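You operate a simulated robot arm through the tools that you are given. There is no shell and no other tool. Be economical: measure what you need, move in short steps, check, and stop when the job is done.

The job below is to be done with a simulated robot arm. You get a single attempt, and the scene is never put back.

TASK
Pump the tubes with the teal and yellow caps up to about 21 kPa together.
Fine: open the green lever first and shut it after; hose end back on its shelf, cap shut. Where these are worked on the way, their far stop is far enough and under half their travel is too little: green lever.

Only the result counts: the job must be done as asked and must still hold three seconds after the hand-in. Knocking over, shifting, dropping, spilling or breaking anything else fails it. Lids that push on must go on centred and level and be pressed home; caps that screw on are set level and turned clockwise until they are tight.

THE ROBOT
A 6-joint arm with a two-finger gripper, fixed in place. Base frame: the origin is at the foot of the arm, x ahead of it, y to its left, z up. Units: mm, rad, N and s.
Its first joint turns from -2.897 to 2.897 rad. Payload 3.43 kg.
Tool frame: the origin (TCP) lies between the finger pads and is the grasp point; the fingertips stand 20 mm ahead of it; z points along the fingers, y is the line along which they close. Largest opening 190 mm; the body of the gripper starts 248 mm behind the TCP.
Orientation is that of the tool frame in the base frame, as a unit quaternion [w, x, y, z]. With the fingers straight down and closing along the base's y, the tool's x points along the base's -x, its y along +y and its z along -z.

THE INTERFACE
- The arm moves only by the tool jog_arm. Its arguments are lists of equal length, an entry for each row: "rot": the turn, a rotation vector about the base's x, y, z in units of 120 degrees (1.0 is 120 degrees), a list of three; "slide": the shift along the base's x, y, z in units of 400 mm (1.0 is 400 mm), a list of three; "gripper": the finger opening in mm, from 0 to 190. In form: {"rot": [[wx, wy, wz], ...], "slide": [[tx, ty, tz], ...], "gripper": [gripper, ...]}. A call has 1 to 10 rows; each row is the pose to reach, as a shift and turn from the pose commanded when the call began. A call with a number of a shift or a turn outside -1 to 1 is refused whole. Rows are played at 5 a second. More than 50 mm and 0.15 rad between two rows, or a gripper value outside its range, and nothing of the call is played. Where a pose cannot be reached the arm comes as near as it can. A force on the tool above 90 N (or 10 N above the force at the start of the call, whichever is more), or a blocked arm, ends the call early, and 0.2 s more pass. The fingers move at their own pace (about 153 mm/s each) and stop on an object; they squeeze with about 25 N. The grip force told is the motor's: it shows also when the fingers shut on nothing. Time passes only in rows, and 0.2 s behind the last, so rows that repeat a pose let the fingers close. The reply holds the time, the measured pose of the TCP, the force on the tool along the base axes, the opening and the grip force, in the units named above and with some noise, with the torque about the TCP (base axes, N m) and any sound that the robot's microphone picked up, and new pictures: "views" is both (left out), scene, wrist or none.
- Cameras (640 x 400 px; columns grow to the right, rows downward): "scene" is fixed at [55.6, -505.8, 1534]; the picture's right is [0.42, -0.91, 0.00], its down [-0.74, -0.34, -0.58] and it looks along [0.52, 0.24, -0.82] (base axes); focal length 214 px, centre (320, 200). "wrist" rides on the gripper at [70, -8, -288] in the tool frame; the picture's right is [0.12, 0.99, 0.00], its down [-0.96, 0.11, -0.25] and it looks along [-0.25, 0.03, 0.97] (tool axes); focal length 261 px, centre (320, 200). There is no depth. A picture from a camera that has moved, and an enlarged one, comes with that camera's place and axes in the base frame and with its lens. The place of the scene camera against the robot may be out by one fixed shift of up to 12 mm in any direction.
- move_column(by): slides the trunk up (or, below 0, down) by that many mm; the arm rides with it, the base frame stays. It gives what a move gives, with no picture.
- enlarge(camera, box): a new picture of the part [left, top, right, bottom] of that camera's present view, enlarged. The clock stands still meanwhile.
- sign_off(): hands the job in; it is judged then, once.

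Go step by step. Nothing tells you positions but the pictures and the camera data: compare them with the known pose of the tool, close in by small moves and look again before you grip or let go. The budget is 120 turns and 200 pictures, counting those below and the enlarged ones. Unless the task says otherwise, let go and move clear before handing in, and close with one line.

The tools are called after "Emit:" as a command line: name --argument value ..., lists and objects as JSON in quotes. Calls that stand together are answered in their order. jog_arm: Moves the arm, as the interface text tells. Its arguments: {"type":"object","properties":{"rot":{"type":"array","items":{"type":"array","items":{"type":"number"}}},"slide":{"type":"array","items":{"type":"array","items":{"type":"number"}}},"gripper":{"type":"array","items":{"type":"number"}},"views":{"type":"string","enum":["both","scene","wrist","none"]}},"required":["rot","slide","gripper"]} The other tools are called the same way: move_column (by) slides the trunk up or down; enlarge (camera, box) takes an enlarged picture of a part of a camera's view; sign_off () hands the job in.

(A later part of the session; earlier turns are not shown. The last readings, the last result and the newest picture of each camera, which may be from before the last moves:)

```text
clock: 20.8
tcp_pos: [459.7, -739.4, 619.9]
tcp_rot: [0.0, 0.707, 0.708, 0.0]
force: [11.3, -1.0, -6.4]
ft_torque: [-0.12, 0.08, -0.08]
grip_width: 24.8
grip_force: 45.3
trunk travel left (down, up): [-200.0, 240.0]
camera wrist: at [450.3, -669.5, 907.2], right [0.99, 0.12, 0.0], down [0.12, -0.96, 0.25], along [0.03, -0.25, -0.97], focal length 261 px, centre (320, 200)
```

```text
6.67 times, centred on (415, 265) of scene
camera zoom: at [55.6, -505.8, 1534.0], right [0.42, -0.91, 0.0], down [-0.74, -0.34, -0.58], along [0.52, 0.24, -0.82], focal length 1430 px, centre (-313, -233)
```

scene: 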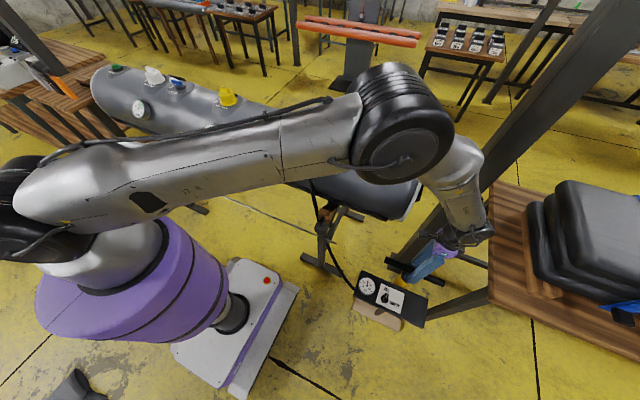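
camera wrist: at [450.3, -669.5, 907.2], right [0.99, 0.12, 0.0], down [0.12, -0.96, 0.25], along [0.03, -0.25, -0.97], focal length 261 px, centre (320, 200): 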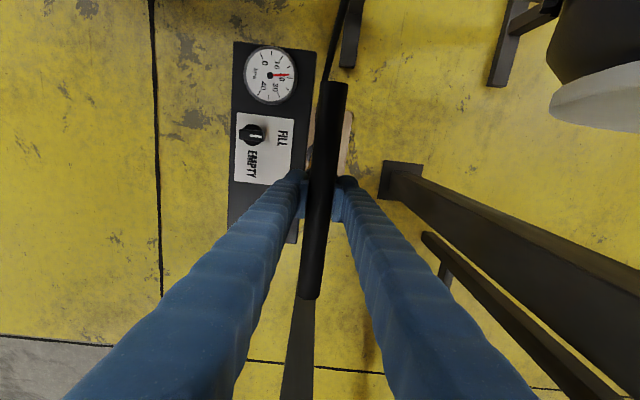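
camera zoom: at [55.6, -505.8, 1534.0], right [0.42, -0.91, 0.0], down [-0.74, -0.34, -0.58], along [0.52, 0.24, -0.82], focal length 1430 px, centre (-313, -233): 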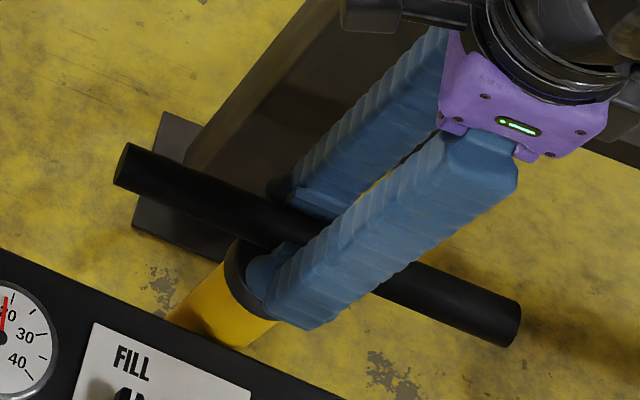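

The bar is gripped (24.8 mm). I'll pull the handle up gently to test the stroke.

Emit:
jog_arm --rot '[[0, 0, 0], [0, 0, 0], [0, 0, 0], [0, 0, 0]]' --slide '[[0, 0, 0.05], [0, 0, 0.1], [0, 0, 0.15], [0, 0, 0.2]]' --gripper '[15, 15, 15, 15]'

Emit:
enlarge --camera "scene" --box '[340, 220, 460, 320]'

```text
clock: 21.8
tcp_pos: [462.1, -739.7, 699.4]
tcp_rot: [-0.001, 0.707, 0.707, -0.001]
force: [23.1, 4.5, -24.8]
ft_torque: [0.02, 0.02, -0.15]
grip_width: 24.8
grip_force: 44.9
trunk travel left (down, up): [-200.0, 240.0]
camera wrist: at [450.7, -670.2, 986.3], right [0.99, 0.12, 0.0], down [0.12, -0.96, 0.25], along [0.03, -0.24, -0.97], focal length 261 px, centre (320, 200)
```

scene: 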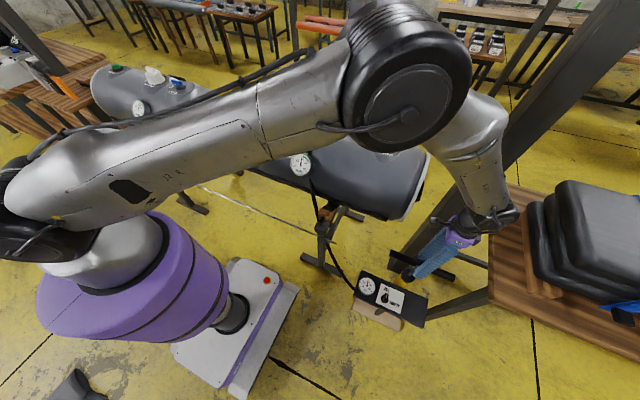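
wrist: 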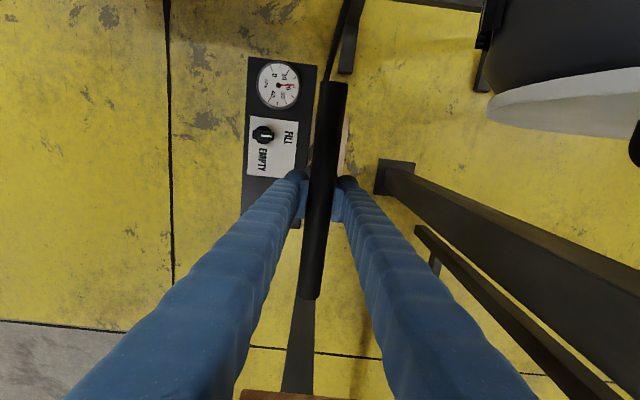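

```text
4.00 times, centred on (400, 270) of scene
camera zoom: at [55.6, -505.8, 1534.0], right [0.42, -0.91, 0.0], down [-0.74, -0.34, -0.58], along [0.52, 0.24, -0.82], focal length 858 px, centre (0, -80)
```

zoom: 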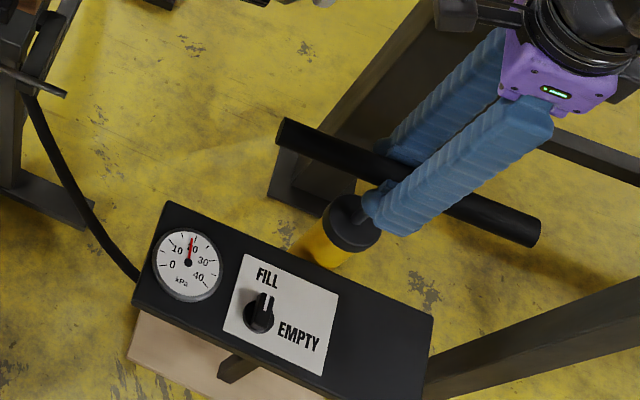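

The handle slides (80 mm up). Now I'll push down, shifting +4 mm in x to unload the side force, and read the gauges.

Emit:
jog_arm --rot '[[0, 0, 0], [0, 0, 0], [0, 0, 0], [0, 0, 0], [0, 0, 0]]' --slide '[[0.01, 0, -0.05], [0.01, 0, -0.1], [0.01, 0, -0.15], [0.01, 0, -0.2], [0.01, 0, -0.2]]' --gripper '[15, 15, 15, 15, 15]' --views "none"

Emit:
enlarge --camera "scene" --box '[280, 145, 380, 205]'

Emit:
enlarge --camera "scene" --box '[350, 265, 400, 305]'

```text
clock: 23.0
tcp_pos: [460.1, -739.7, 622.1]
tcp_rot: [0.001, 0.707, 0.707, 0.0]
force: [-17.9, 7.4, 11.7]
ft_torque: [-0.56, -0.11, 0.01]
grip_width: 24.8
grip_force: 45.2
trunk travel left (down, up): [-200.0, 240.0]
```

```text
6.40 times, centred on (330, 175) of scene
camera zoom: at [55.6, -505.8, 1534.0], right [0.42, -0.91, 0.0], down [-0.74, -0.34, -0.58], along [0.52, 0.24, -0.82], focal length 1373 px, centre (256, 360)
```

zoom: 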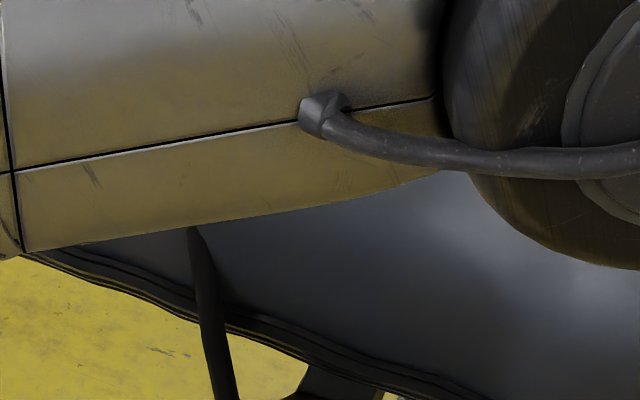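

```text
10.00 times, centred on (375, 285) of scene
camera zoom: at [55.6, -505.8, 1534.0], right [0.42, -0.91, 0.0], down [-0.74, -0.34, -0.58], along [0.52, 0.24, -0.82], focal length 2145 px, centre (-230, -650)
```

zoom: 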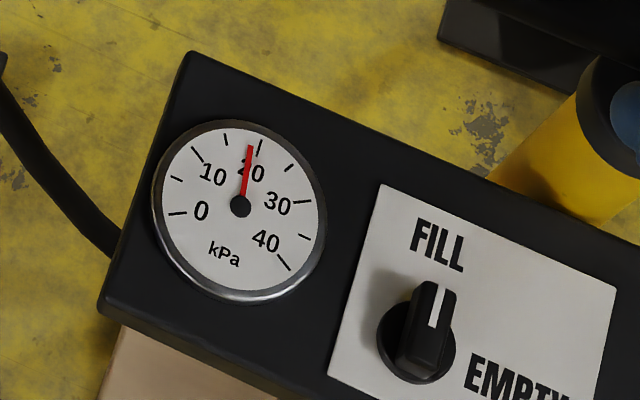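

The arm hides the tank gauge when it is low, and the pump gauge reads about 19. I'll raise the handle again, further this time, and read the tank gauge from the top.

Emit:
jog_arm --rot '[[0, 0, 0], [0, 0, 0], [0, 0, 0], [0, 0, 0], [0, 0, 0], [0, 0, 0]]' --slide '[[-0.005, 0, 0.05], [-0.005, 0, 0.1], [-0.005, 0, 0.15], [-0.005, 0, 0.2], [-0.005, 0, 0.25], [-0.005, 0, 0.3]]' --gripper '[15, 15, 15, 15, 15, 15]' --views "scene"

Emit:
enlarge --camera "scene" --box '[280, 145, 330, 180]'

Emit:
enlarge --camera "scene" --box '[340, 220, 460, 320]'

```text
clock: 24.4
tcp_pos: [460.8, -739.6, 740.6]
tcp_rot: [-0.002, 0.707, 0.707, 0.0]
force: [-24.7, -5.5, -24.3]
ft_torque: [-0.07, -0.24, 0.07]
grip_width: 24.8
grip_force: 44.9
trunk travel left (down, up): [-200.0, 240.0]
```

scene: 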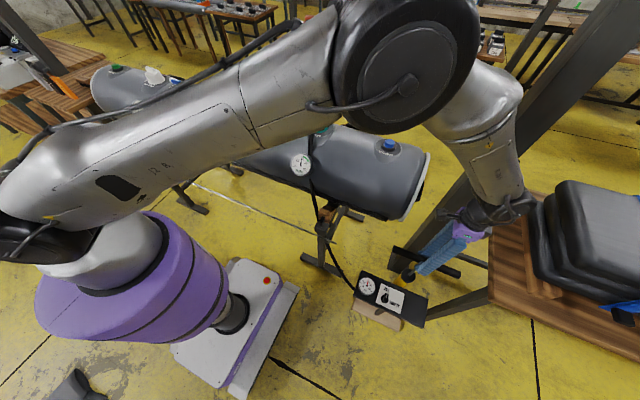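

```text
11.43 times, centred on (305, 162) of scene
camera zoom: at [55.6, -505.8, 1534.0], right [0.42, -0.91, 0.0], down [-0.74, -0.34, -0.58], along [0.52, 0.24, -0.82], focal length 2451 px, centre (491, 629)
```

zoom: 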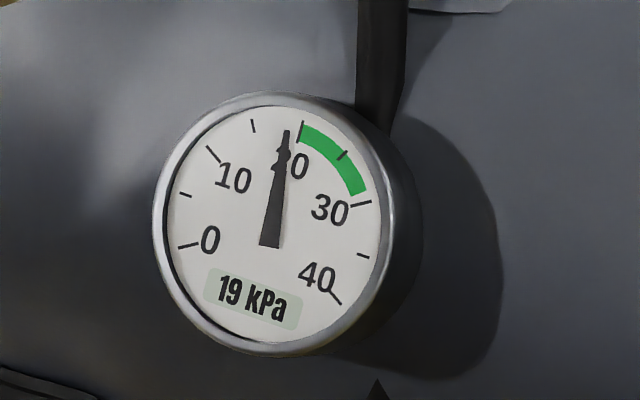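

```text
4.00 times, centred on (400, 270) of scene
camera zoom: at [55.6, -505.8, 1534.0], right [0.42, -0.91, 0.0], down [-0.74, -0.34, -0.58], along [0.52, 0.24, -0.82], focal length 858 px, centre (0, -80)
```

zoom: 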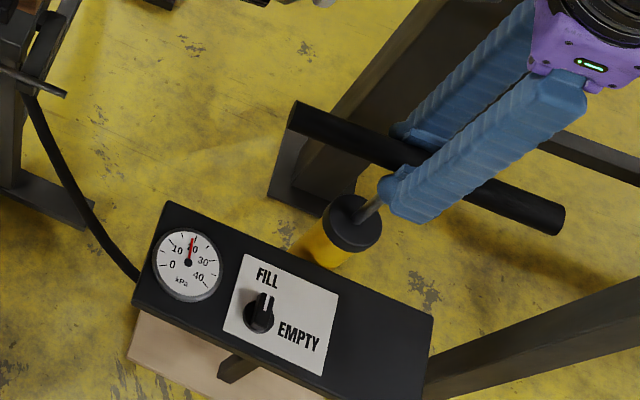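

The tank gauge needle shows about 18.5 (display 19). I'll do one full 120 mm stroke down and back up, then read again.

Emit:
jog_arm --rot '[[0, 0, 0], [0, 0, 0], [0, 0, 0], [0, 0, 0], [0, 0, 0], [0, 0, 0], [0, 0, 0], [0, 0, 0], [0, 0, 0]]' --slide '[[-0.003, 0, -0.075], [-0.003, 0, -0.15], [-0.003, 0, -0.225], [-0.003, 0, -0.3], [-0.003, 0, -0.3], [-0.003, 0, -0.225], [-0.003, 0, -0.15], [-0.003, 0, -0.075], [-0.003, 0, 0]]' --gripper '[15, 15, 15, 15, 15, 15, 15, 15, 15]' --views "none"

Emit:
enlarge --camera "scene" --box '[280, 145, 330, 180]'

```text
clock: 26.4
tcp_pos: [459.9, -739.3, 741.2]
tcp_rot: [0.0, 0.707, 0.708, 0.0]
force: [-2.7, -5.8, -20.9]
ft_torque: [-0.96, -0.29, -0.23]
grip_width: 24.8
grip_force: 44.3
trunk travel left (down, up): [-200.0, 240.0]
```

```text
11.43 times, centred on (305, 162) of scene
camera zoom: at [55.6, -505.8, 1534.0], right [0.42, -0.91, 0.0], down [-0.74, -0.34, -0.58], along [0.52, 0.24, -0.82], focal length 2451 px, centre (491, 629)
```

zoom: 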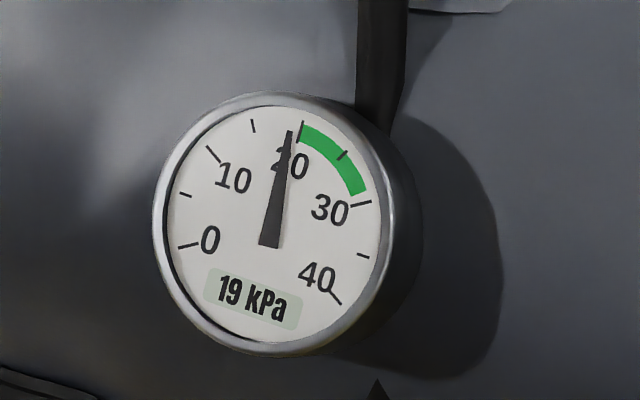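

One stroke adds about 0.4 kPa. I'll do two more and read.

Emit:
jog_arm --rot '[[0, 0, 0], [0, 0, 0], [0, 0, 0], [0, 0, 0], [0, 0, 0], [0, 0, 0], [0, 0, 0], [0, 0, 0], [0, 0, 0]]' --slide '[[0, 0, -0.075], [0, 0, -0.15], [0, 0, -0.225], [0, 0, -0.3], [0, 0, -0.3], [0, 0, -0.225], [0, 0, -0.15], [0, 0, -0.075], [0, 0, 0]]' --gripper '[15, 15, 15, 15, 15, 15, 15, 15, 15]' --views "none"

Emit:
jog_arm --rot '[[0, 0, 0], [0, 0, 0], [0, 0, 0], [0, 0, 0], [0, 0, 0], [0, 0, 0], [0, 0, 0], [0, 0, 0], [0, 0, 0]]' --slide '[[0, 0, -0.075], [0, 0, -0.15], [0, 0, -0.225], [0, 0, -0.3], [0, 0, -0.3], [0, 0, -0.225], [0, 0, -0.15], [0, 0, -0.075], [0, 0, 0]]' --gripper '[15, 15, 15, 15, 15, 15, 15, 15, 15]' --views "none"

Emit:
enlarge --camera "scene" --box '[280, 145, 330, 180]'

```text
clock: 28.4
tcp_pos: [461.0, -740.2, 738.3]
tcp_rot: [-0.001, 0.708, 0.707, 0.0]
force: [-7.1, -11.0, -21.7]
ft_torque: [-0.82, -0.3, -0.02]
grip_width: 24.8
grip_force: 44.7
trunk travel left (down, up): [-200.0, 240.0]
```

```text
clock: 30.4
tcp_pos: [460.6, -740.1, 737.9]
tcp_rot: [-0.001, 0.706, 0.708, 0.001]
force: [6.1, -12.6, -21.7]
ft_torque: [-0.63, -0.25, -0.15]
grip_width: 24.7
grip_force: 45.1
trunk travel left (down, up): [-200.0, 240.0]
```

```text
11.43 times, centred on (305, 162) of scene
camera zoom: at [55.6, -505.8, 1534.0], right [0.42, -0.91, 0.0], down [-0.74, -0.34, -0.58], along [0.52, 0.24, -0.82], focal length 2451 px, centre (491, 629)
```

zoom: 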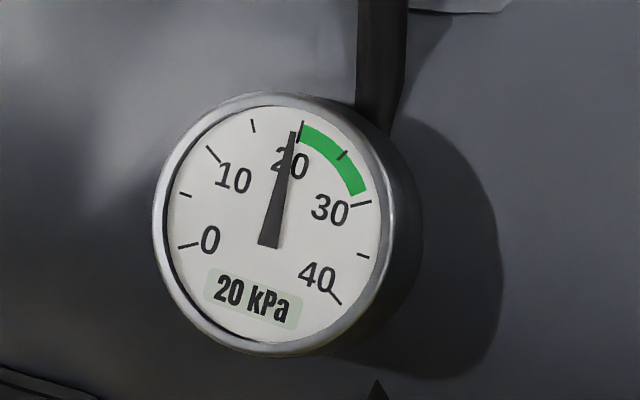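

The display is now 20. Two more strokes, then I'll read again.

Emit:
jog_arm --rot '[[0, 0, 0], [0, 0, 0], [0, 0, 0], [0, 0, 0], [0, 0, 0], [0, 0, 0], [0, 0, 0], [0, 0, 0], [0, 0, 0]]' --slide '[[0, 0, -0.075], [0, 0, -0.15], [0, 0, -0.225], [0, 0, -0.3], [0, 0, -0.3], [0, 0, -0.225], [0, 0, -0.15], [0, 0, -0.075], [0, 0, 0]]' --gripper '[15, 15, 15, 15, 15, 15, 15, 15, 15]' --views "none"

Emit:
jog_arm --rot '[[0, 0, 0], [0, 0, 0], [0, 0, 0], [0, 0, 0], [0, 0, 0], [0, 0, 0], [0, 0, 0], [0, 0, 0], [0, 0, 0]]' --slide '[[0, 0, -0.075], [0, 0, -0.15], [0, 0, -0.225], [0, 0, -0.3], [0, 0, -0.3], [0, 0, -0.225], [0, 0, -0.15], [0, 0, -0.075], [0, 0, 0]]' --gripper '[15, 15, 15, 15, 15, 15, 15, 15, 15]' --views "none"

Emit:
enlarge --camera "scene" --box '[280, 145, 330, 180]'

```text
clock: 32.4
tcp_pos: [459.4, -739.2, 738.0]
tcp_rot: [-0.004, 0.707, 0.707, 0.001]
force: [38.1, 27.0, -21.5]
ft_torque: [-0.67, 0.05, 0.05]
grip_width: 24.5
grip_force: 44.8
trunk travel left (down, up): [-200.0, 240.0]
```

```text
clock: 34.4
tcp_pos: [459.2, -739.5, 741.2]
tcp_rot: [-0.003, 0.707, 0.707, 0.0]
force: [12.6, 14.8, -22.2]
ft_torque: [-0.77, -0.14, 0.1]
grip_width: 24.9
grip_force: 44.9
trunk travel left (down, up): [-200.0, 240.0]
```

```text
11.43 times, centred on (305, 162) of scene
camera zoom: at [55.6, -505.8, 1534.0], right [0.42, -0.91, 0.0], down [-0.74, -0.34, -0.58], along [0.52, 0.24, -0.82], focal length 2451 px, centre (491, 629)
```

zoom: 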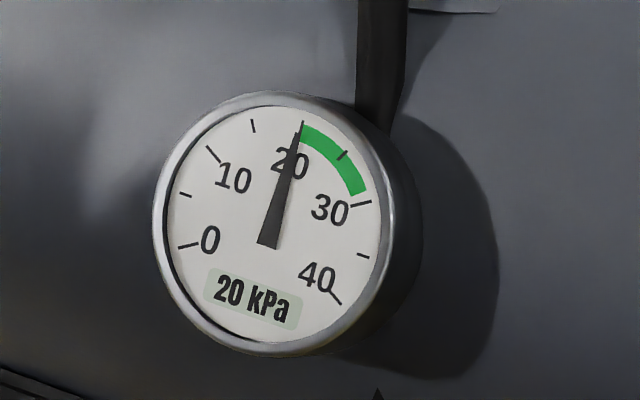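

The needle is at about 20.1. Two more strokes, then I'll read.

Emit:
jog_arm --rot '[[0, 0, 0], [0, 0, 0], [0, 0, 0], [0, 0, 0], [0, 0, 0], [0, 0, 0], [0, 0, 0], [0, 0, 0], [0, 0, 0]]' --slide '[[0, 0, -0.075], [0, 0, -0.15], [0, 0, -0.225], [0, 0, -0.3], [0, 0, -0.3], [0, 0, -0.225], [0, 0, -0.15], [0, 0, -0.075], [0, 0, 0]]' --gripper '[15, 15, 15, 15, 15, 15, 15, 15, 15]' --views "none"

Emit:
jog_arm --rot '[[0, 0, 0], [0, 0, 0], [0, 0, 0], [0, 0, 0], [0, 0, 0], [0, 0, 0], [0, 0, 0], [0, 0, 0], [0, 0, 0]]' --slide '[[0, 0, -0.075], [0, 0, -0.15], [0, 0, -0.225], [0, 0, -0.3], [0, 0, -0.3], [0, 0, -0.225], [0, 0, -0.15], [0, 0, -0.075], [0, 0, 0]]' --gripper '[15, 15, 15, 15, 15, 15, 15, 15, 15]' --views "none"

Emit:
enlarge --camera "scene" --box '[280, 145, 330, 180]'

```text
clock: 36.4
tcp_pos: [460.0, -740.5, 739.2]
tcp_rot: [-0.002, 0.707, 0.708, -0.001]
force: [10.0, 8.7, -23.3]
ft_torque: [-0.92, -0.17, -0.14]
grip_width: 24.7
grip_force: 45.2
trunk travel left (down, up): [-200.0, 240.0]
```

```text
clock: 38.4
tcp_pos: [461.1, -740.0, 739.5]
tcp_rot: [-0.002, 0.706, 0.709, 0.0]
force: [15.7, 3.3, -22.4]
ft_torque: [-0.65, -0.21, -0.15]
grip_width: 24.6
grip_force: 45.0
trunk travel left (down, up): [-200.0, 240.0]
```

```text
11.43 times, centred on (305, 162) of scene
camera zoom: at [55.6, -505.8, 1534.0], right [0.42, -0.91, 0.0], down [-0.74, -0.34, -0.58], along [0.52, 0.24, -0.82], focal length 2451 px, centre (491, 629)
```

zoom: 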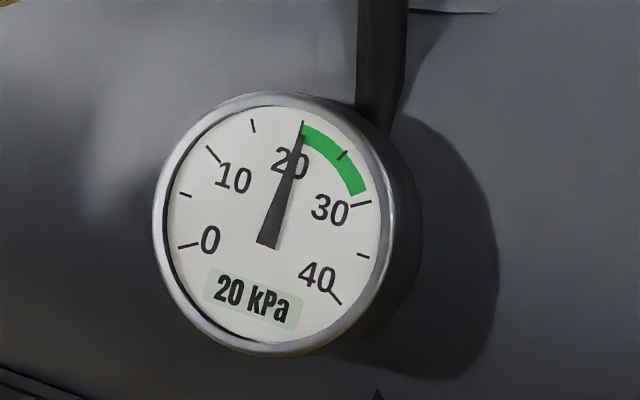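

The needle is at roughly 20.3–20.5. Two more strokes, then I'll read.

Emit:
jog_arm --rot '[[0, 0, 0], [0, 0, 0], [0, 0, 0], [0, 0, 0], [0, 0, 0], [0, 0, 0], [0, 0, 0], [0, 0, 0], [0, 0, 0]]' --slide '[[0, 0, -0.075], [0, 0, -0.15], [0, 0, -0.225], [0, 0, -0.3], [0, 0, -0.3], [0, 0, -0.225], [0, 0, -0.15], [0, 0, -0.075], [0, 0, 0]]' --gripper '[15, 15, 15, 15, 15, 15, 15, 15, 15]' --views "none"

Emit:
jog_arm --rot '[[0, 0, 0], [0, 0, 0], [0, 0, 0], [0, 0, 0], [0, 0, 0], [0, 0, 0], [0, 0, 0], [0, 0, 0], [0, 0, 0]]' --slide '[[0, 0, -0.075], [0, 0, -0.15], [0, 0, -0.225], [0, 0, -0.3], [0, 0, -0.3], [0, 0, -0.225], [0, 0, -0.15], [0, 0, -0.075], [0, 0, 0]]' --gripper '[15, 15, 15, 15, 15, 15, 15, 15, 15]' --views "none"

Emit:
enlarge --camera "scene" --box '[280, 145, 330, 180]'

```text
clock: 40.4
tcp_pos: [460.4, -739.5, 739.2]
tcp_rot: [-0.001, 0.706, 0.708, -0.001]
force: [16.1, -4.7, -23.7]
ft_torque: [-0.73, -0.16, -0.17]
grip_width: 24.9
grip_force: 45.1
trunk travel left (down, up): [-200.0, 240.0]
```

```text
clock: 42.4
tcp_pos: [461.1, -739.6, 738.7]
tcp_rot: [-0.004, 0.707, 0.708, 0.001]
force: [17.2, 4.1, -25.1]
ft_torque: [-0.64, -0.18, -0.11]
grip_width: 24.7
grip_force: 45.3
trunk travel left (down, up): [-200.0, 240.0]
```

```text
11.43 times, centred on (305, 162) of scene
camera zoom: at [55.6, -505.8, 1534.0], right [0.42, -0.91, 0.0], down [-0.74, -0.34, -0.58], along [0.52, 0.24, -0.82], focal length 2451 px, centre (491, 629)
```

zoom: 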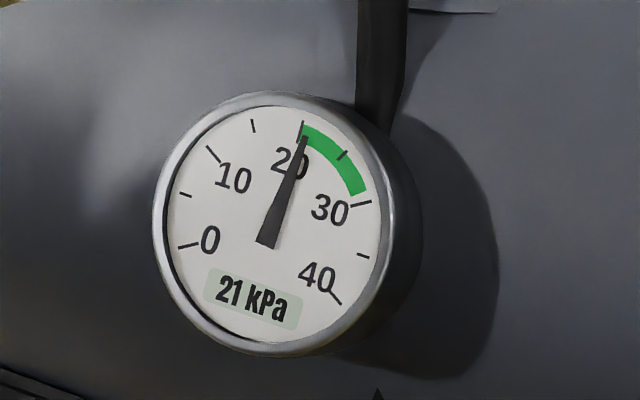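

The display reads 21, so pressure is just over 20.5. Another two down-strokes will centre it near 21, ending with the handle down as I found it.

Emit:
jog_arm --rot '[[0, 0, 0], [0, 0, 0], [0, 0, 0], [0, 0, 0], [0, 0, 0], [0, 0, 0], [0, 0, 0], [0, 0, 0], [0, 0, 0]]' --slide '[[0, 0, -0.075], [0, 0, -0.15], [0, 0, -0.225], [0, 0, -0.3], [0, 0, -0.3], [0, 0, -0.225], [0, 0, -0.15], [0, 0, -0.075], [0, 0, 0]]' --gripper '[15, 15, 15, 15, 15, 15, 15, 15, 15]' --views "none"

Emit:
enlarge --camera "scene" --box '[280, 145, 330, 180]'

Emit:
jog_arm --rot '[[0, 0, 0], [0, 0, 0], [0, 0, 0], [0, 0, 0], [0, 0, 0]]' --slide '[[0, 0, -0.075], [0, 0, -0.15], [0, 0, -0.225], [0, 0, -0.3], [0, 0, -0.3]]' --gripper '[15, 15, 15, 15, 15]' --views "none"

```text
clock: 44.4
tcp_pos: [460.2, -739.4, 739.7]
tcp_rot: [-0.001, 0.707, 0.707, 0.0]
force: [2.4, 8.3, -22.6]
ft_torque: [-1.26, -0.22, -0.08]
grip_width: 24.7
grip_force: 45.3
trunk travel left (down, up): [-200.0, 240.0]
```

```text
11.43 times, centred on (305, 162) of scene
camera zoom: at [55.6, -505.8, 1534.0], right [0.42, -0.91, 0.0], down [-0.74, -0.34, -0.58], along [0.52, 0.24, -0.82], focal length 2451 px, centre (491, 629)
```

zoom: 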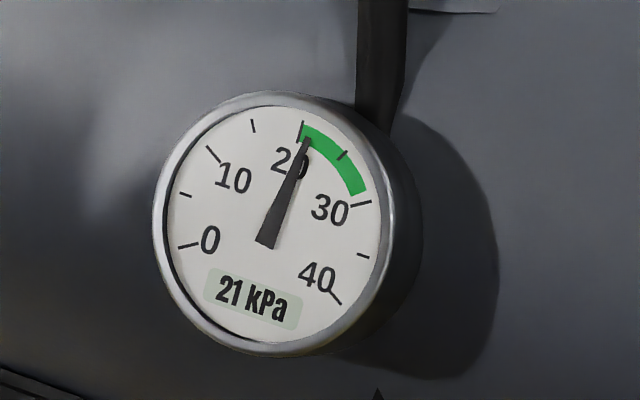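

```text
clock: 45.6
tcp_pos: [460.1, -740.0, 619.7]
tcp_rot: [0.001, 0.706, 0.708, -0.001]
force: [22.1, 13.0, 19.5]
ft_torque: [-0.27, -0.08, -0.16]
grip_width: 24.9
grip_force: 45.0
trunk travel left (down, up): [-200.0, 240.0]
```

Handle is down. I'll release, rise clear of the pump and check the gauges.

Emit:
jog_arm --rot '[[0, 0, 0], [0, 0, 0], [0, 0, 0], [0, 0, 0], [0, 0, 0], [0, 0, 0], [0, 0, 0], [0, 0, 0], [0, 0, 0], [0, 0, 0]]' --slide '[[0, 0, 0], [0, 0, 0], [0, 0, 0.1], [0, 0, 0.2], [0, 0, 0.32], [0, 0, 0.44], [0, 0, 0.56], [0, 0, 0.68], [0, 0, 0.8], [0, 0.02, 0.92]]' --gripper '[60, 80, 80, 80, 80, 80, 80, 80, 80, 80]' --views "both"

Emit:
enlarge --camera "scene" --box '[190, 100, 320, 180]'

Emit:
enlarge --camera "wrist" --box '[240, 60, 380, 220]'

```text
clock: 47.8
tcp_pos: [461.3, -734.2, 987.6]
tcp_rot: [0.0, 0.707, 0.707, 0.0]
force: [0.3, 0.4, 0.6]
ft_torque: [0.02, -0.02, 0.02]
grip_width: 80.0
grip_force: 0.0
trunk travel left (down, up): [-200.0, 240.0]
camera wrist: at [451.3, -663.3, 1275.9], right [0.99, 0.12, 0.0], down [0.12, -0.96, 0.25], along [0.03, -0.25, -0.97], focal length 261 px, centre (320, 200)
```

scene: 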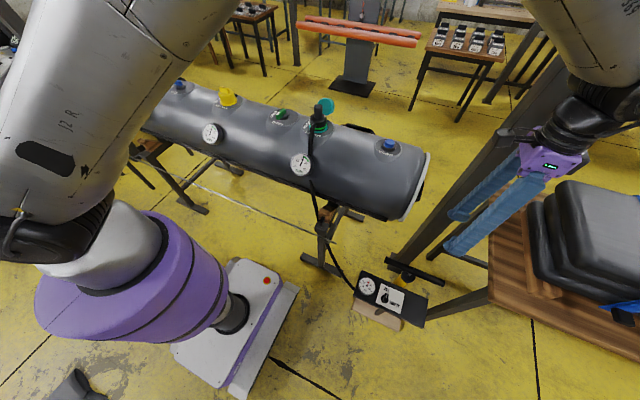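
wrist: 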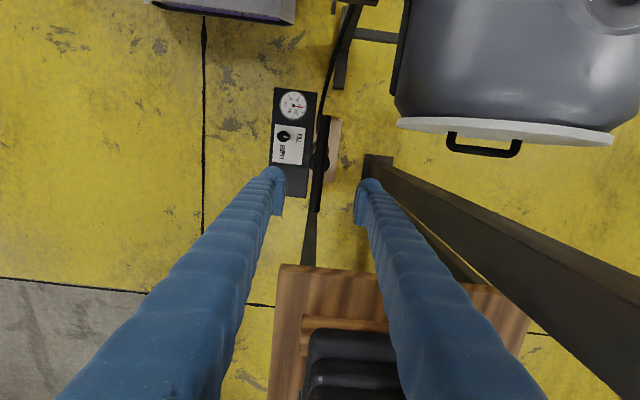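

```text
4.92 times, centred on (255, 140) of scene
camera zoom: at [55.6, -505.8, 1534.0], right [0.42, -0.91, 0.0], down [-0.74, -0.34, -0.58], along [0.52, 0.24, -0.82], focal length 1056 px, centre (640, 495)
```

zoom: 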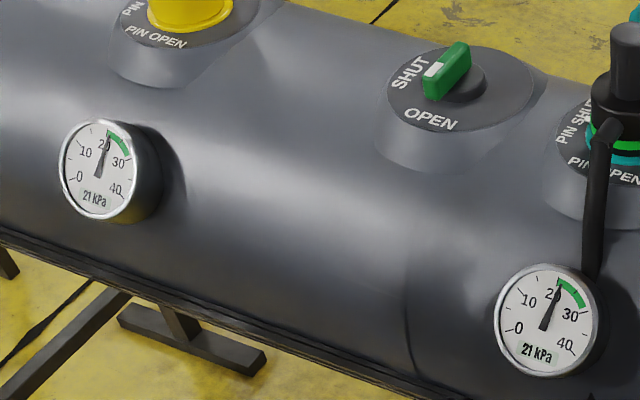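

```text
2.50 times, centred on (310, 140) of wrist
camera zoom: at [451.3, -663.3, 1275.9], right [0.99, 0.12, 0.0], down [0.12, -0.96, 0.25], along [0.03, -0.25, -0.97], focal length 652 px, centre (345, 350)
```

zoom: 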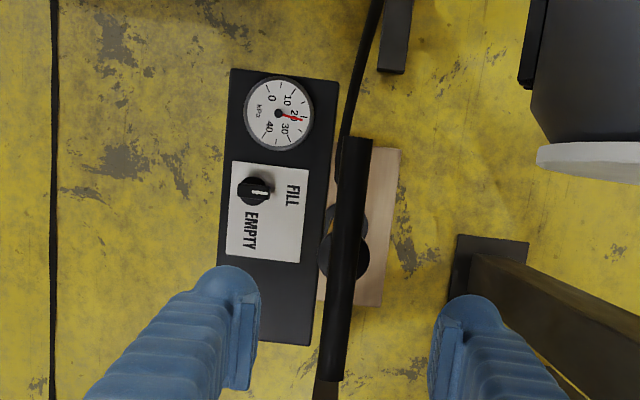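

Both gauges read 21 kPa. Now back to the green lever to shut it.

Emit:
jog_arm --rot '[[0, 0, 0.07], [0, 0, 0.14], [0, 0, 0.21], [0, 0, 0.28], [0, 0, 0.35], [0, 0, 0.42], [0, 0, 0.49], [0, 0, 0.56], [0, 0, 0.63], [0, 0, 0.7]]' --slide '[[0.031, 0.1017, 0.0575], [0.062, 0.2034, 0.115], [0.093, 0.305, 0.1725], [0.124, 0.407, 0.23], [0.155, 0.5085, 0.2875], [0.186, 0.61, 0.345], [0.217, 0.712, 0.4025], [0.248, 0.8136, 0.46], [0.279, 0.915, 0.5175], [0.31, 1.0, 0.575]]' --gripper '[80, 80, 80, 80, 80, 70, 60, 60, 60, 60]' --views "none"

Emit:
jog_arm --rot '[[0, 0, 0.05], [0, 0, 0.05], [0, 0, 0.05], [0, 0, 0.05], [0, 0, 0.05], [0, 0, 0.05], [0, 0, 0.05], [0, 0, 0.05]]' --slide '[[0.049, 0.104, 0], [0.098, 0.208, 0], [0.147, 0.312, 0], [0.196, 0.416, 0], [0.245, 0.52, 0], [0.294, 0.624, 0], [0.343, 0.728, 0], [0.392, 0.832, 0]]' --gripper '[60, 60, 60, 60, 60, 60, 60, 60]' --views "none"

```text
clock: 50.0
tcp_pos: [585.2, -330.2, 1220.4]
tcp_rot: [0.0, 0.051, 0.999, 0.0]
force: [0.0, 0.0, 0.9]
ft_torque: [-0.07, -0.01, -0.01]
grip_width: 59.8
grip_force: 0.0
trunk travel left (down, up): [-200.0, 240.0]
```

```text
clock: 51.8
tcp_pos: [741.4, 1.3, 1217.3]
tcp_rot: [0.0, 0.0, 1.0, 0.0]
force: [0.4, 0.2, -0.3]
ft_torque: [-0.02, 0.06, 0.01]
grip_width: 60.2
grip_force: 0.1
trunk travel left (down, up): [-200.0, 240.0]
```

I'm directly above the lever. I'll descend to grip height and close on the bar.

Emit:
jog_arm --rot '[[0, 0, 0], [0, 0, 0], [0, 0, 0], [0, 0, 0], [0, 0, 0], [0, 0, 0], [0, 0, 0]]' --slide '[[0, 0, -0.12], [0, 0, -0.24], [0, 0, -0.36], [0, 0, -0.46], [0, 0, -0.537], [0, 0, -0.537], [0, 0, -0.537]]' --gripper '[60, 60, 60, 60, 50, 5, 5]' --views "wrist"

```text
clock: 53.4
tcp_pos: [741.7, 0.6, 1002.5]
tcp_rot: [-0.001, 0.0, 1.0, 0.0]
force: [0.1, -18.7, -15.8]
ft_torque: [-0.16, -1.09, -0.12]
grip_width: 15.1
grip_force: 44.9
trunk travel left (down, up): [-200.0, 240.0]
camera wrist: at [670.6, -8.4, 1290.1], right [-0.12, 0.99, 0.0], down [0.96, 0.12, 0.24], along [0.24, 0.03, -0.97], focal length 261 px, centre (320, 200)
```

wrist: 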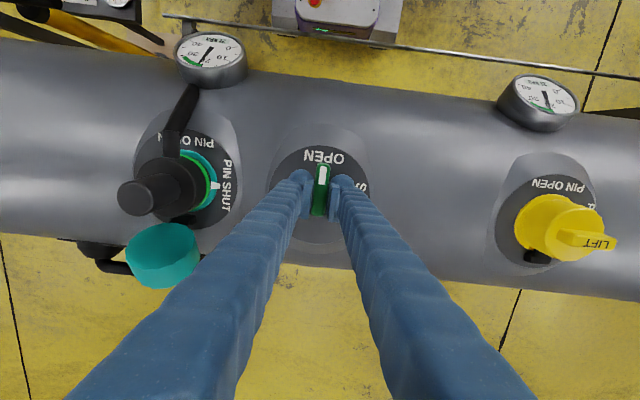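

Gripped. Turning clockwise back to SHUT.

Emit:
jog_arm --rot '[[0, 0, -0.07], [0, 0, -0.14], [0, 0, -0.21], [0, 0, -0.28], [0, 0, -0.35], [0, 0, -0.42], [0, 0, -0.49], [0, 0, -0.56], [0, 0, -0.63], [0, 0, -0.7]]' --slide '[[0.0002, 0.0004, 0], [0.0009, 0.0033, 0], [0.0019, 0.006, 0], [0.0033, 0.0086, 0], [0.0051, 0.0109, 0], [0.0073, 0.0129, 0], [0.0096, 0.0146, 0], [0.0122, 0.0159, 0], [0.015, 0.0169, 0], [0.0179, 0.0174, 0]]' --gripper '[5, 5, 5, 5, 5, 5, 5, 5, 5, 5]' --views "none"

Emit:
jog_arm --rot '[[0, 0, -0.04], [0, 0, -0.06], [0, 0, -0.06], [0, 0, -0.05], [0, 0, -0.05], [0, 0, -0.05]]' --slide '[[0.0015, 0, 0], [0.0025, 0, 0], [0.0025, 0, 0], [0.0025, 0, 0.1], [0.0025, 0, 0.2], [0.0025, 0, 0.32]]' --gripper '[5, 5, 50, 60, 60, 60]' --views "both"

Emit:
enlarge --camera "scene" --box '[190, 90, 350, 190]'

Emit:
enlarge --camera "wrist" --box '[220, 120, 420, 360]'

```text
clock: 55.6
tcp_pos: [748.5, 8.9, 1003.0]
tcp_rot: [-0.001, 0.67, 0.742, -0.001]
force: [10.2, -3.6, -12.8]
ft_torque: [0.25, -0.03, 0.07]
grip_width: 15.0
grip_force: 44.7
trunk travel left (down, up): [-200.0, 240.0]
```

```text
clock: 57.0
tcp_pos: [747.6, 11.7, 1133.2]
tcp_rot: [0.0, 0.706, 0.708, -0.001]
force: [0.3, 0.1, -0.1]
ft_torque: [0.01, -0.01, 0.02]
grip_width: 60.2
grip_force: 0.1
trunk travel left (down, up): [-200.0, 240.0]
camera wrist: at [739.0, 81.2, 1419.9], right [0.99, 0.12, 0.0], down [0.12, -0.96, 0.25], along [0.03, -0.25, -0.97], focal length 261 px, centre (320, 200)
```

scene: 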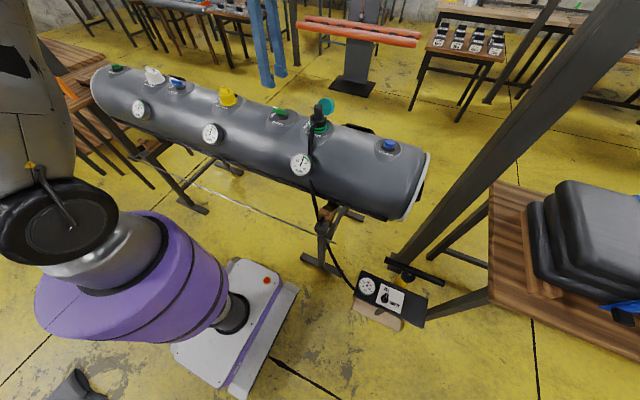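
wrist: 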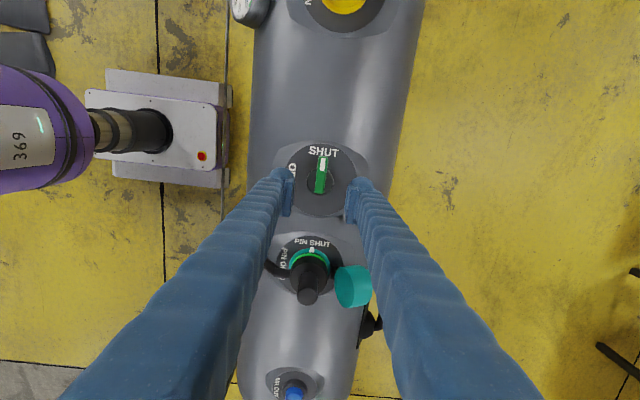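

```text
4.00 times, centred on (270, 140) of scene
camera zoom: at [55.6, -505.8, 1534.0], right [0.42, -0.91, 0.0], down [-0.74, -0.34, -0.58], along [0.52, 0.24, -0.82], focal length 858 px, centre (520, 440)
```

zoom: 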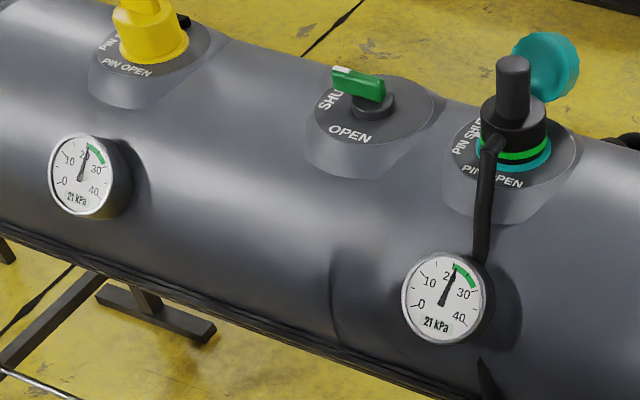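

```text
1.67 times, centred on (320, 240) of wrist
camera zoom: at [739.0, 81.2, 1419.9], right [0.99, 0.12, 0.0], down [0.12, -0.96, 0.25], along [0.03, -0.25, -0.97], focal length 434 px, centre (320, 133)
```

zoom: 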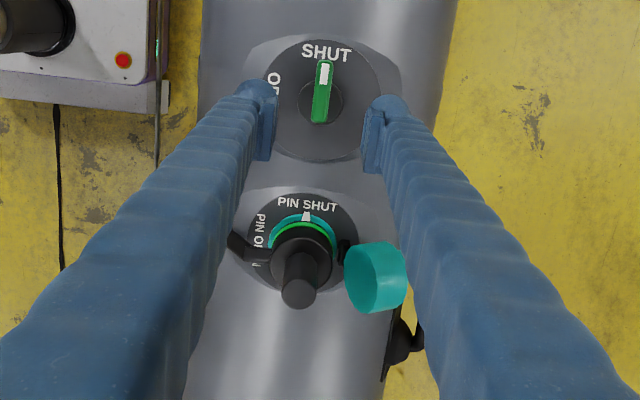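

The lever is SHUT and both gauges read 21. Next is the hose end, on an axis of about (749,-166). I'll turn the tool back to close along y and hover above it.

Emit:
jog_arm --rot '[[0, 0, 0.07], [0, 0, 0.14], [0, 0, 0.21], [0, 0, 0.28], [0, 0, 0.35], [0, 0, 0.42], [0, 0, 0.49], [0, 0, 0.56], [0, 0, 0.63], [0, 0, 0.7]]' --slide '[[0, -0.04, 0.05], [0, -0.09, 0.07], [0, -0.14, 0.07], [0, -0.19, 0.07], [0, -0.24, 0.07], [0, -0.29, 0.07], [0, -0.34, 0.07], [0, -0.39, 0.07], [0, -0.43, 0.07], [0.003, -0.443, 0.05]]' --gripper '[60, 60, 60, 80, 80, 80, 80, 80, 80, 80]' --views "none"

Emit:
jog_arm --rot '[[0, 0, 0.05], [0, 0, 0.05]]' --slide '[[0, 0, -0.05], [0, 0, -0.08]]' --gripper '[80, 80]' --views "both"

Emit:
enlarge --camera "wrist" --box '[220, 100, 420, 260]'

Emit:
enlarge --camera "scene" --box '[285, 80, 365, 140]'

```text
clock: 59.2
tcp_pos: [751.3, -168.3, 1151.0]
tcp_rot: [-0.001, 0.051, 0.999, 0.0]
force: [0.0, 0.5, -0.2]
ft_torque: [0.04, 0.02, -0.01]
grip_width: 79.9
grip_force: 0.0
trunk travel left (down, up): [-200.0, 240.0]
```

```text
clock: 59.8
tcp_pos: [750.4, -169.1, 1120.2]
tcp_rot: [0.0, 0.0, 1.0, 0.0]
force: [-0.1, 0.4, 0.5]
ft_torque: [0.05, 0.02, -0.02]
grip_width: 80.2
grip_force: 0.0
trunk travel left (down, up): [-200.0, 240.0]
camera wrist: at [678.5, -176.9, 1407.5], right [-0.12, 0.99, 0.0], down [0.96, 0.12, 0.25], along [0.24, 0.03, -0.97], focal length 261 px, centre (320, 200)
```

scene: 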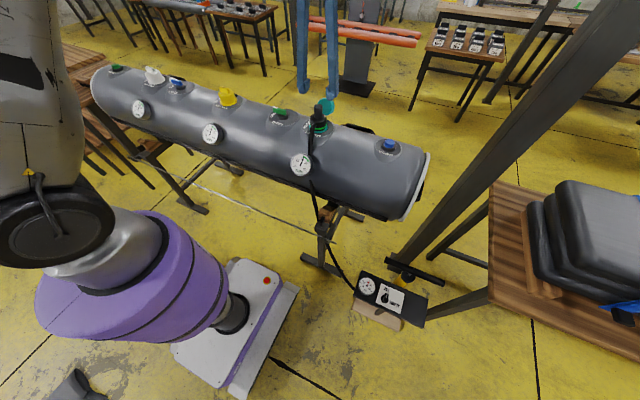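
wrist: 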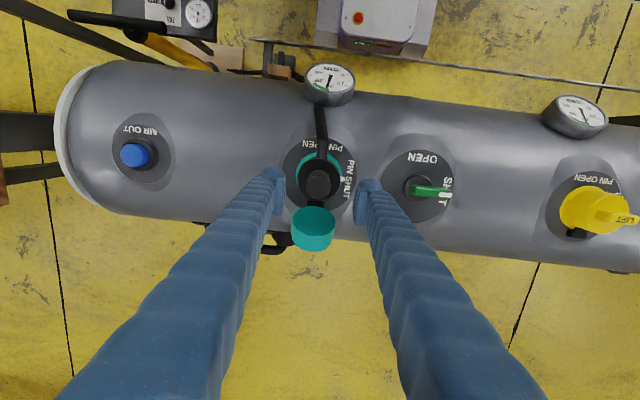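

```text
2.50 times, centred on (320, 180) of wrist
camera zoom: at [678.5, -176.9, 1407.5], right [-0.12, 0.99, 0.0], down [0.96, 0.12, 0.25], along [0.24, 0.03, -0.97], focal length 652 px, centre (320, 250)
```

zoom: 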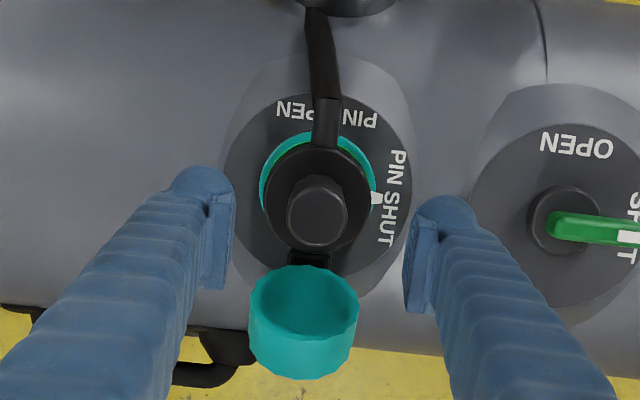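

```text
6.67 times, centred on (325, 110) of scene
camera zoom: at [55.6, -505.8, 1534.0], right [0.42, -0.91, 0.0], down [-0.74, -0.34, -0.58], along [0.52, 0.24, -0.82], focal length 1430 px, centre (287, 800)
```

zoom: 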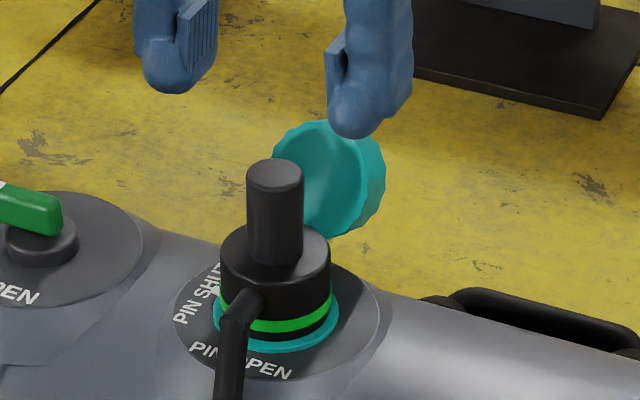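

The hose-end post is centred under the gripper, about 34 mm wide with its top near z 1064. I'll descend and grip it.

Emit:
jog_arm --rot '[[0, 0, 0], [0, 0, 0], [0, 0, 0], [0, 0, 0], [0, 0, 0]]' --slide '[[-0.01, 0, -0.08], [-0.01, 0, -0.14], [-0.01, 0, -0.18], [-0.01, 0, -0.18], [-0.01, 0, -0.18]]' --gripper '[80, 80, 80, 20, 20]' --views "both"

Emit:
enlarge --camera "scene" --box '[285, 80, 365, 140]'

```text
clock: 61.0
tcp_pos: [745.5, -169.9, 1046.0]
tcp_rot: [-0.001, 0.0, 1.0, 0.0]
force: [1.3, -6.9, -4.2]
ft_torque: [-0.11, -0.12, -0.04]
grip_width: 32.4
grip_force: 25.1
trunk travel left (down, up): [-200.0, 240.0]
camera wrist: at [674.1, -178.4, 1334.9], right [-0.12, 0.99, 0.0], down [0.96, 0.12, 0.25], along [0.24, 0.03, -0.97], focal length 261 px, centre (320, 200)
```

scene: 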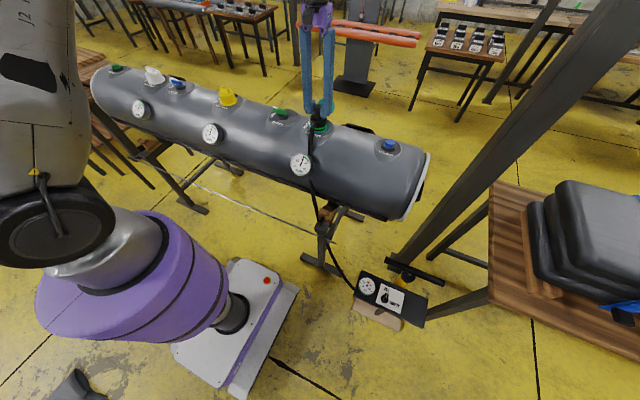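
wrist: 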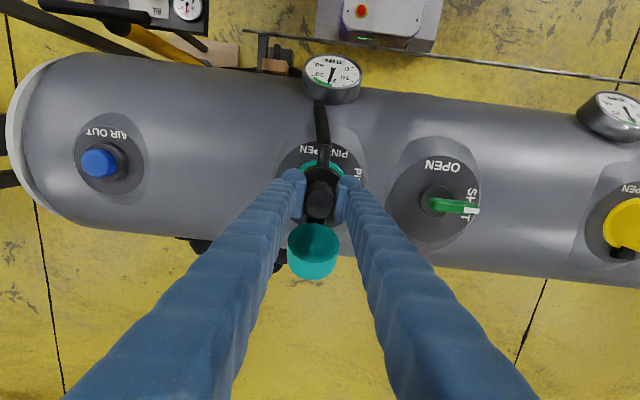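

```text
6.67 times, centred on (325, 110) of scene
camera zoom: at [55.6, -505.8, 1534.0], right [0.42, -0.91, 0.0], down [-0.74, -0.34, -0.58], along [0.52, 0.24, -0.82], focal length 1430 px, centre (287, 800)
```

zoom: 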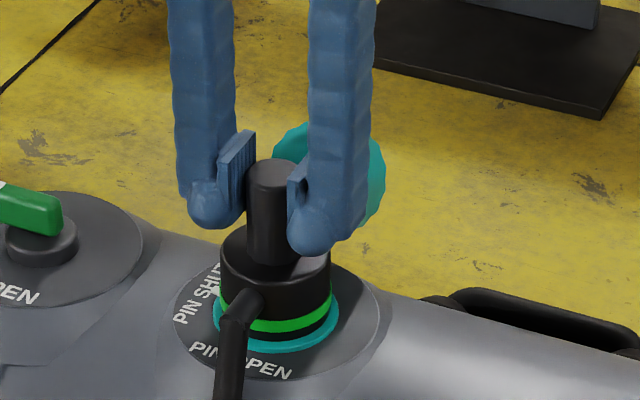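

The post is gripped. I'll pull up slightly to learn whether it lifts off or needs a twist.

Emit:
jog_arm --rot '[[0, 0, 0], [0, 0, 0], [0, 0, 0]]' --slide '[[0, 0, 0.01], [0, 0, 0.02], [0, 0, 0.03]]' --gripper '[20, 20, 20]' --views "none"

Emit:
enlarge --camera "scene" --box '[285, 80, 365, 140]'

```text
clock: 61.8
tcp_pos: [745.8, -169.4, 1058.1]
tcp_rot: [-0.001, 0.0, 1.0, 0.0]
force: [-1.0, -4.5, -16.1]
ft_torque: [-0.03, 0.16, -0.04]
grip_width: 32.6
grip_force: 24.5
trunk travel left (down, up): [-200.0, 240.0]
```

```text
6.67 times, centred on (325, 110) of scene
camera zoom: at [55.6, -505.8, 1534.0], right [0.42, -0.91, 0.0], down [-0.74, -0.34, -0.58], along [0.52, 0.24, -0.82], focal length 1430 px, centre (287, 800)
```

zoom: 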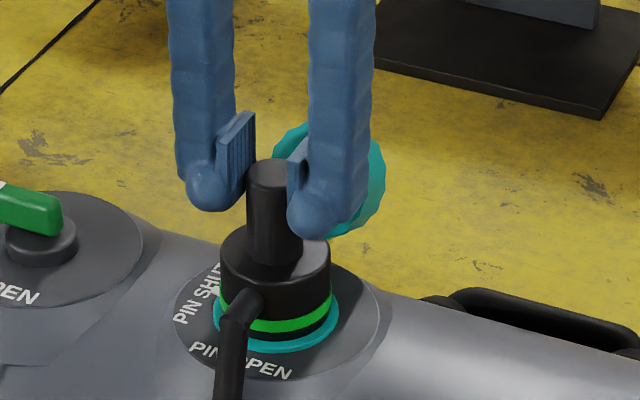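

The fingers slipped at 16 N, so the fitting is locked and likely needs a twist. I'll re-seat lower and turn counter-clockwise a little.

Emit:
jog_arm --rot '[[0, 0, 0], [0, 0, 0], [0, 0, 0], [0, 0, 0], [0, 0, 0.04], [0, 0, 0.08], [0, 0, 0.12], [0, 0, 0.16], [0, 0, 0.2]]' --slide '[[0, 0, 0], [0, 0, -0.04], [0, 0, -0.04], [0, 0, -0.04], [0, 0, -0.04], [0, 0, -0.04], [0, 0, -0.04], [0, 0, -0.04], [0, 0, -0.04]]' --gripper '[50, 50, 20, 20, 20, 20, 20, 20, 20]' --views "wrist"

Emit:
enlarge --camera "scene" --box '[285, 80, 365, 140]'

```text
clock: 63.8
tcp_pos: [746.3, -170.6, 1043.1]
tcp_rot: [0.001, -0.209, 0.978, 0.0]
force: [2.3, -23.6, 4.2]
ft_torque: [-0.26, -0.02, -0.16]
grip_width: 32.3
grip_force: 25.2
trunk travel left (down, up): [-200.0, 240.0]
camera wrist: at [683.3, -208.0, 1331.2], right [-0.51, 0.86, 0.0], down [0.83, 0.5, 0.25], along [0.21, 0.13, -0.97], focal length 261 px, centre (320, 200)
```

wrist: 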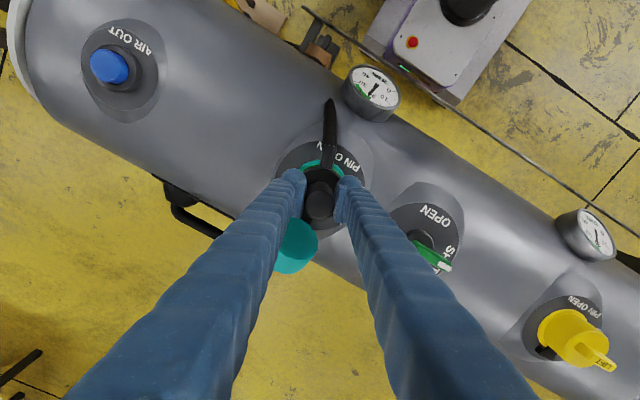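

```text
6.67 times, centred on (325, 110) of scene
camera zoom: at [55.6, -505.8, 1534.0], right [0.42, -0.91, 0.0], down [-0.74, -0.34, -0.58], along [0.52, 0.24, -0.82], focal length 1430 px, centre (287, 800)
```

zoom: 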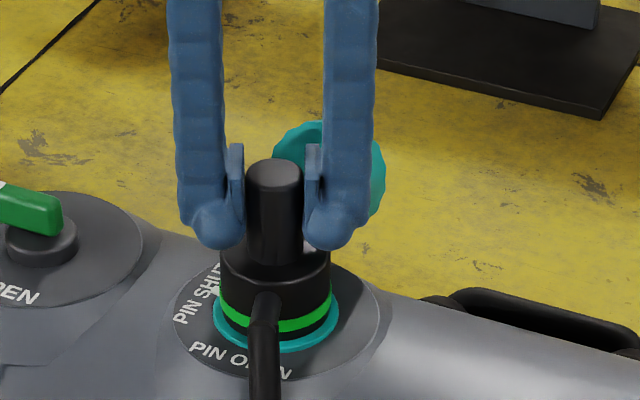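

The hose end turned with the gripper. I'll continue counter-clockwise a bit and feel for a stop.

Emit:
jog_arm --rot '[[0, 0, 0.05], [0, 0, 0.1], [0, 0, 0.15], [0, 0, 0.2]]' --slide '[[0, -0.004, 0], [0, -0.004, 0], [0, -0.004, 0], [0, -0.004, 0]]' --gripper '[20, 20, 20, 20]' --views "none"

Emit:
enlarge --camera "scene" --box '[285, 80, 365, 140]'

```text
clock: 64.8
tcp_pos: [746.4, -172.3, 1042.8]
tcp_rot: [0.0, -0.408, 0.913, 0.0]
force: [10.4, -22.4, 4.5]
ft_torque: [-0.34, -0.07, -0.36]
grip_width: 31.8
grip_force: 25.2
trunk travel left (down, up): [-200.0, 240.0]
```

```text
6.67 times, centred on (325, 110) of scene
camera zoom: at [55.6, -505.8, 1534.0], right [0.42, -0.91, 0.0], down [-0.74, -0.34, -0.58], along [0.52, 0.24, -0.82], focal length 1430 px, centre (287, 800)
```

zoom: 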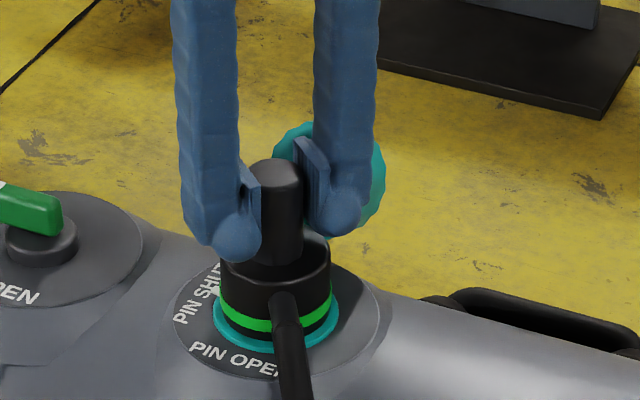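

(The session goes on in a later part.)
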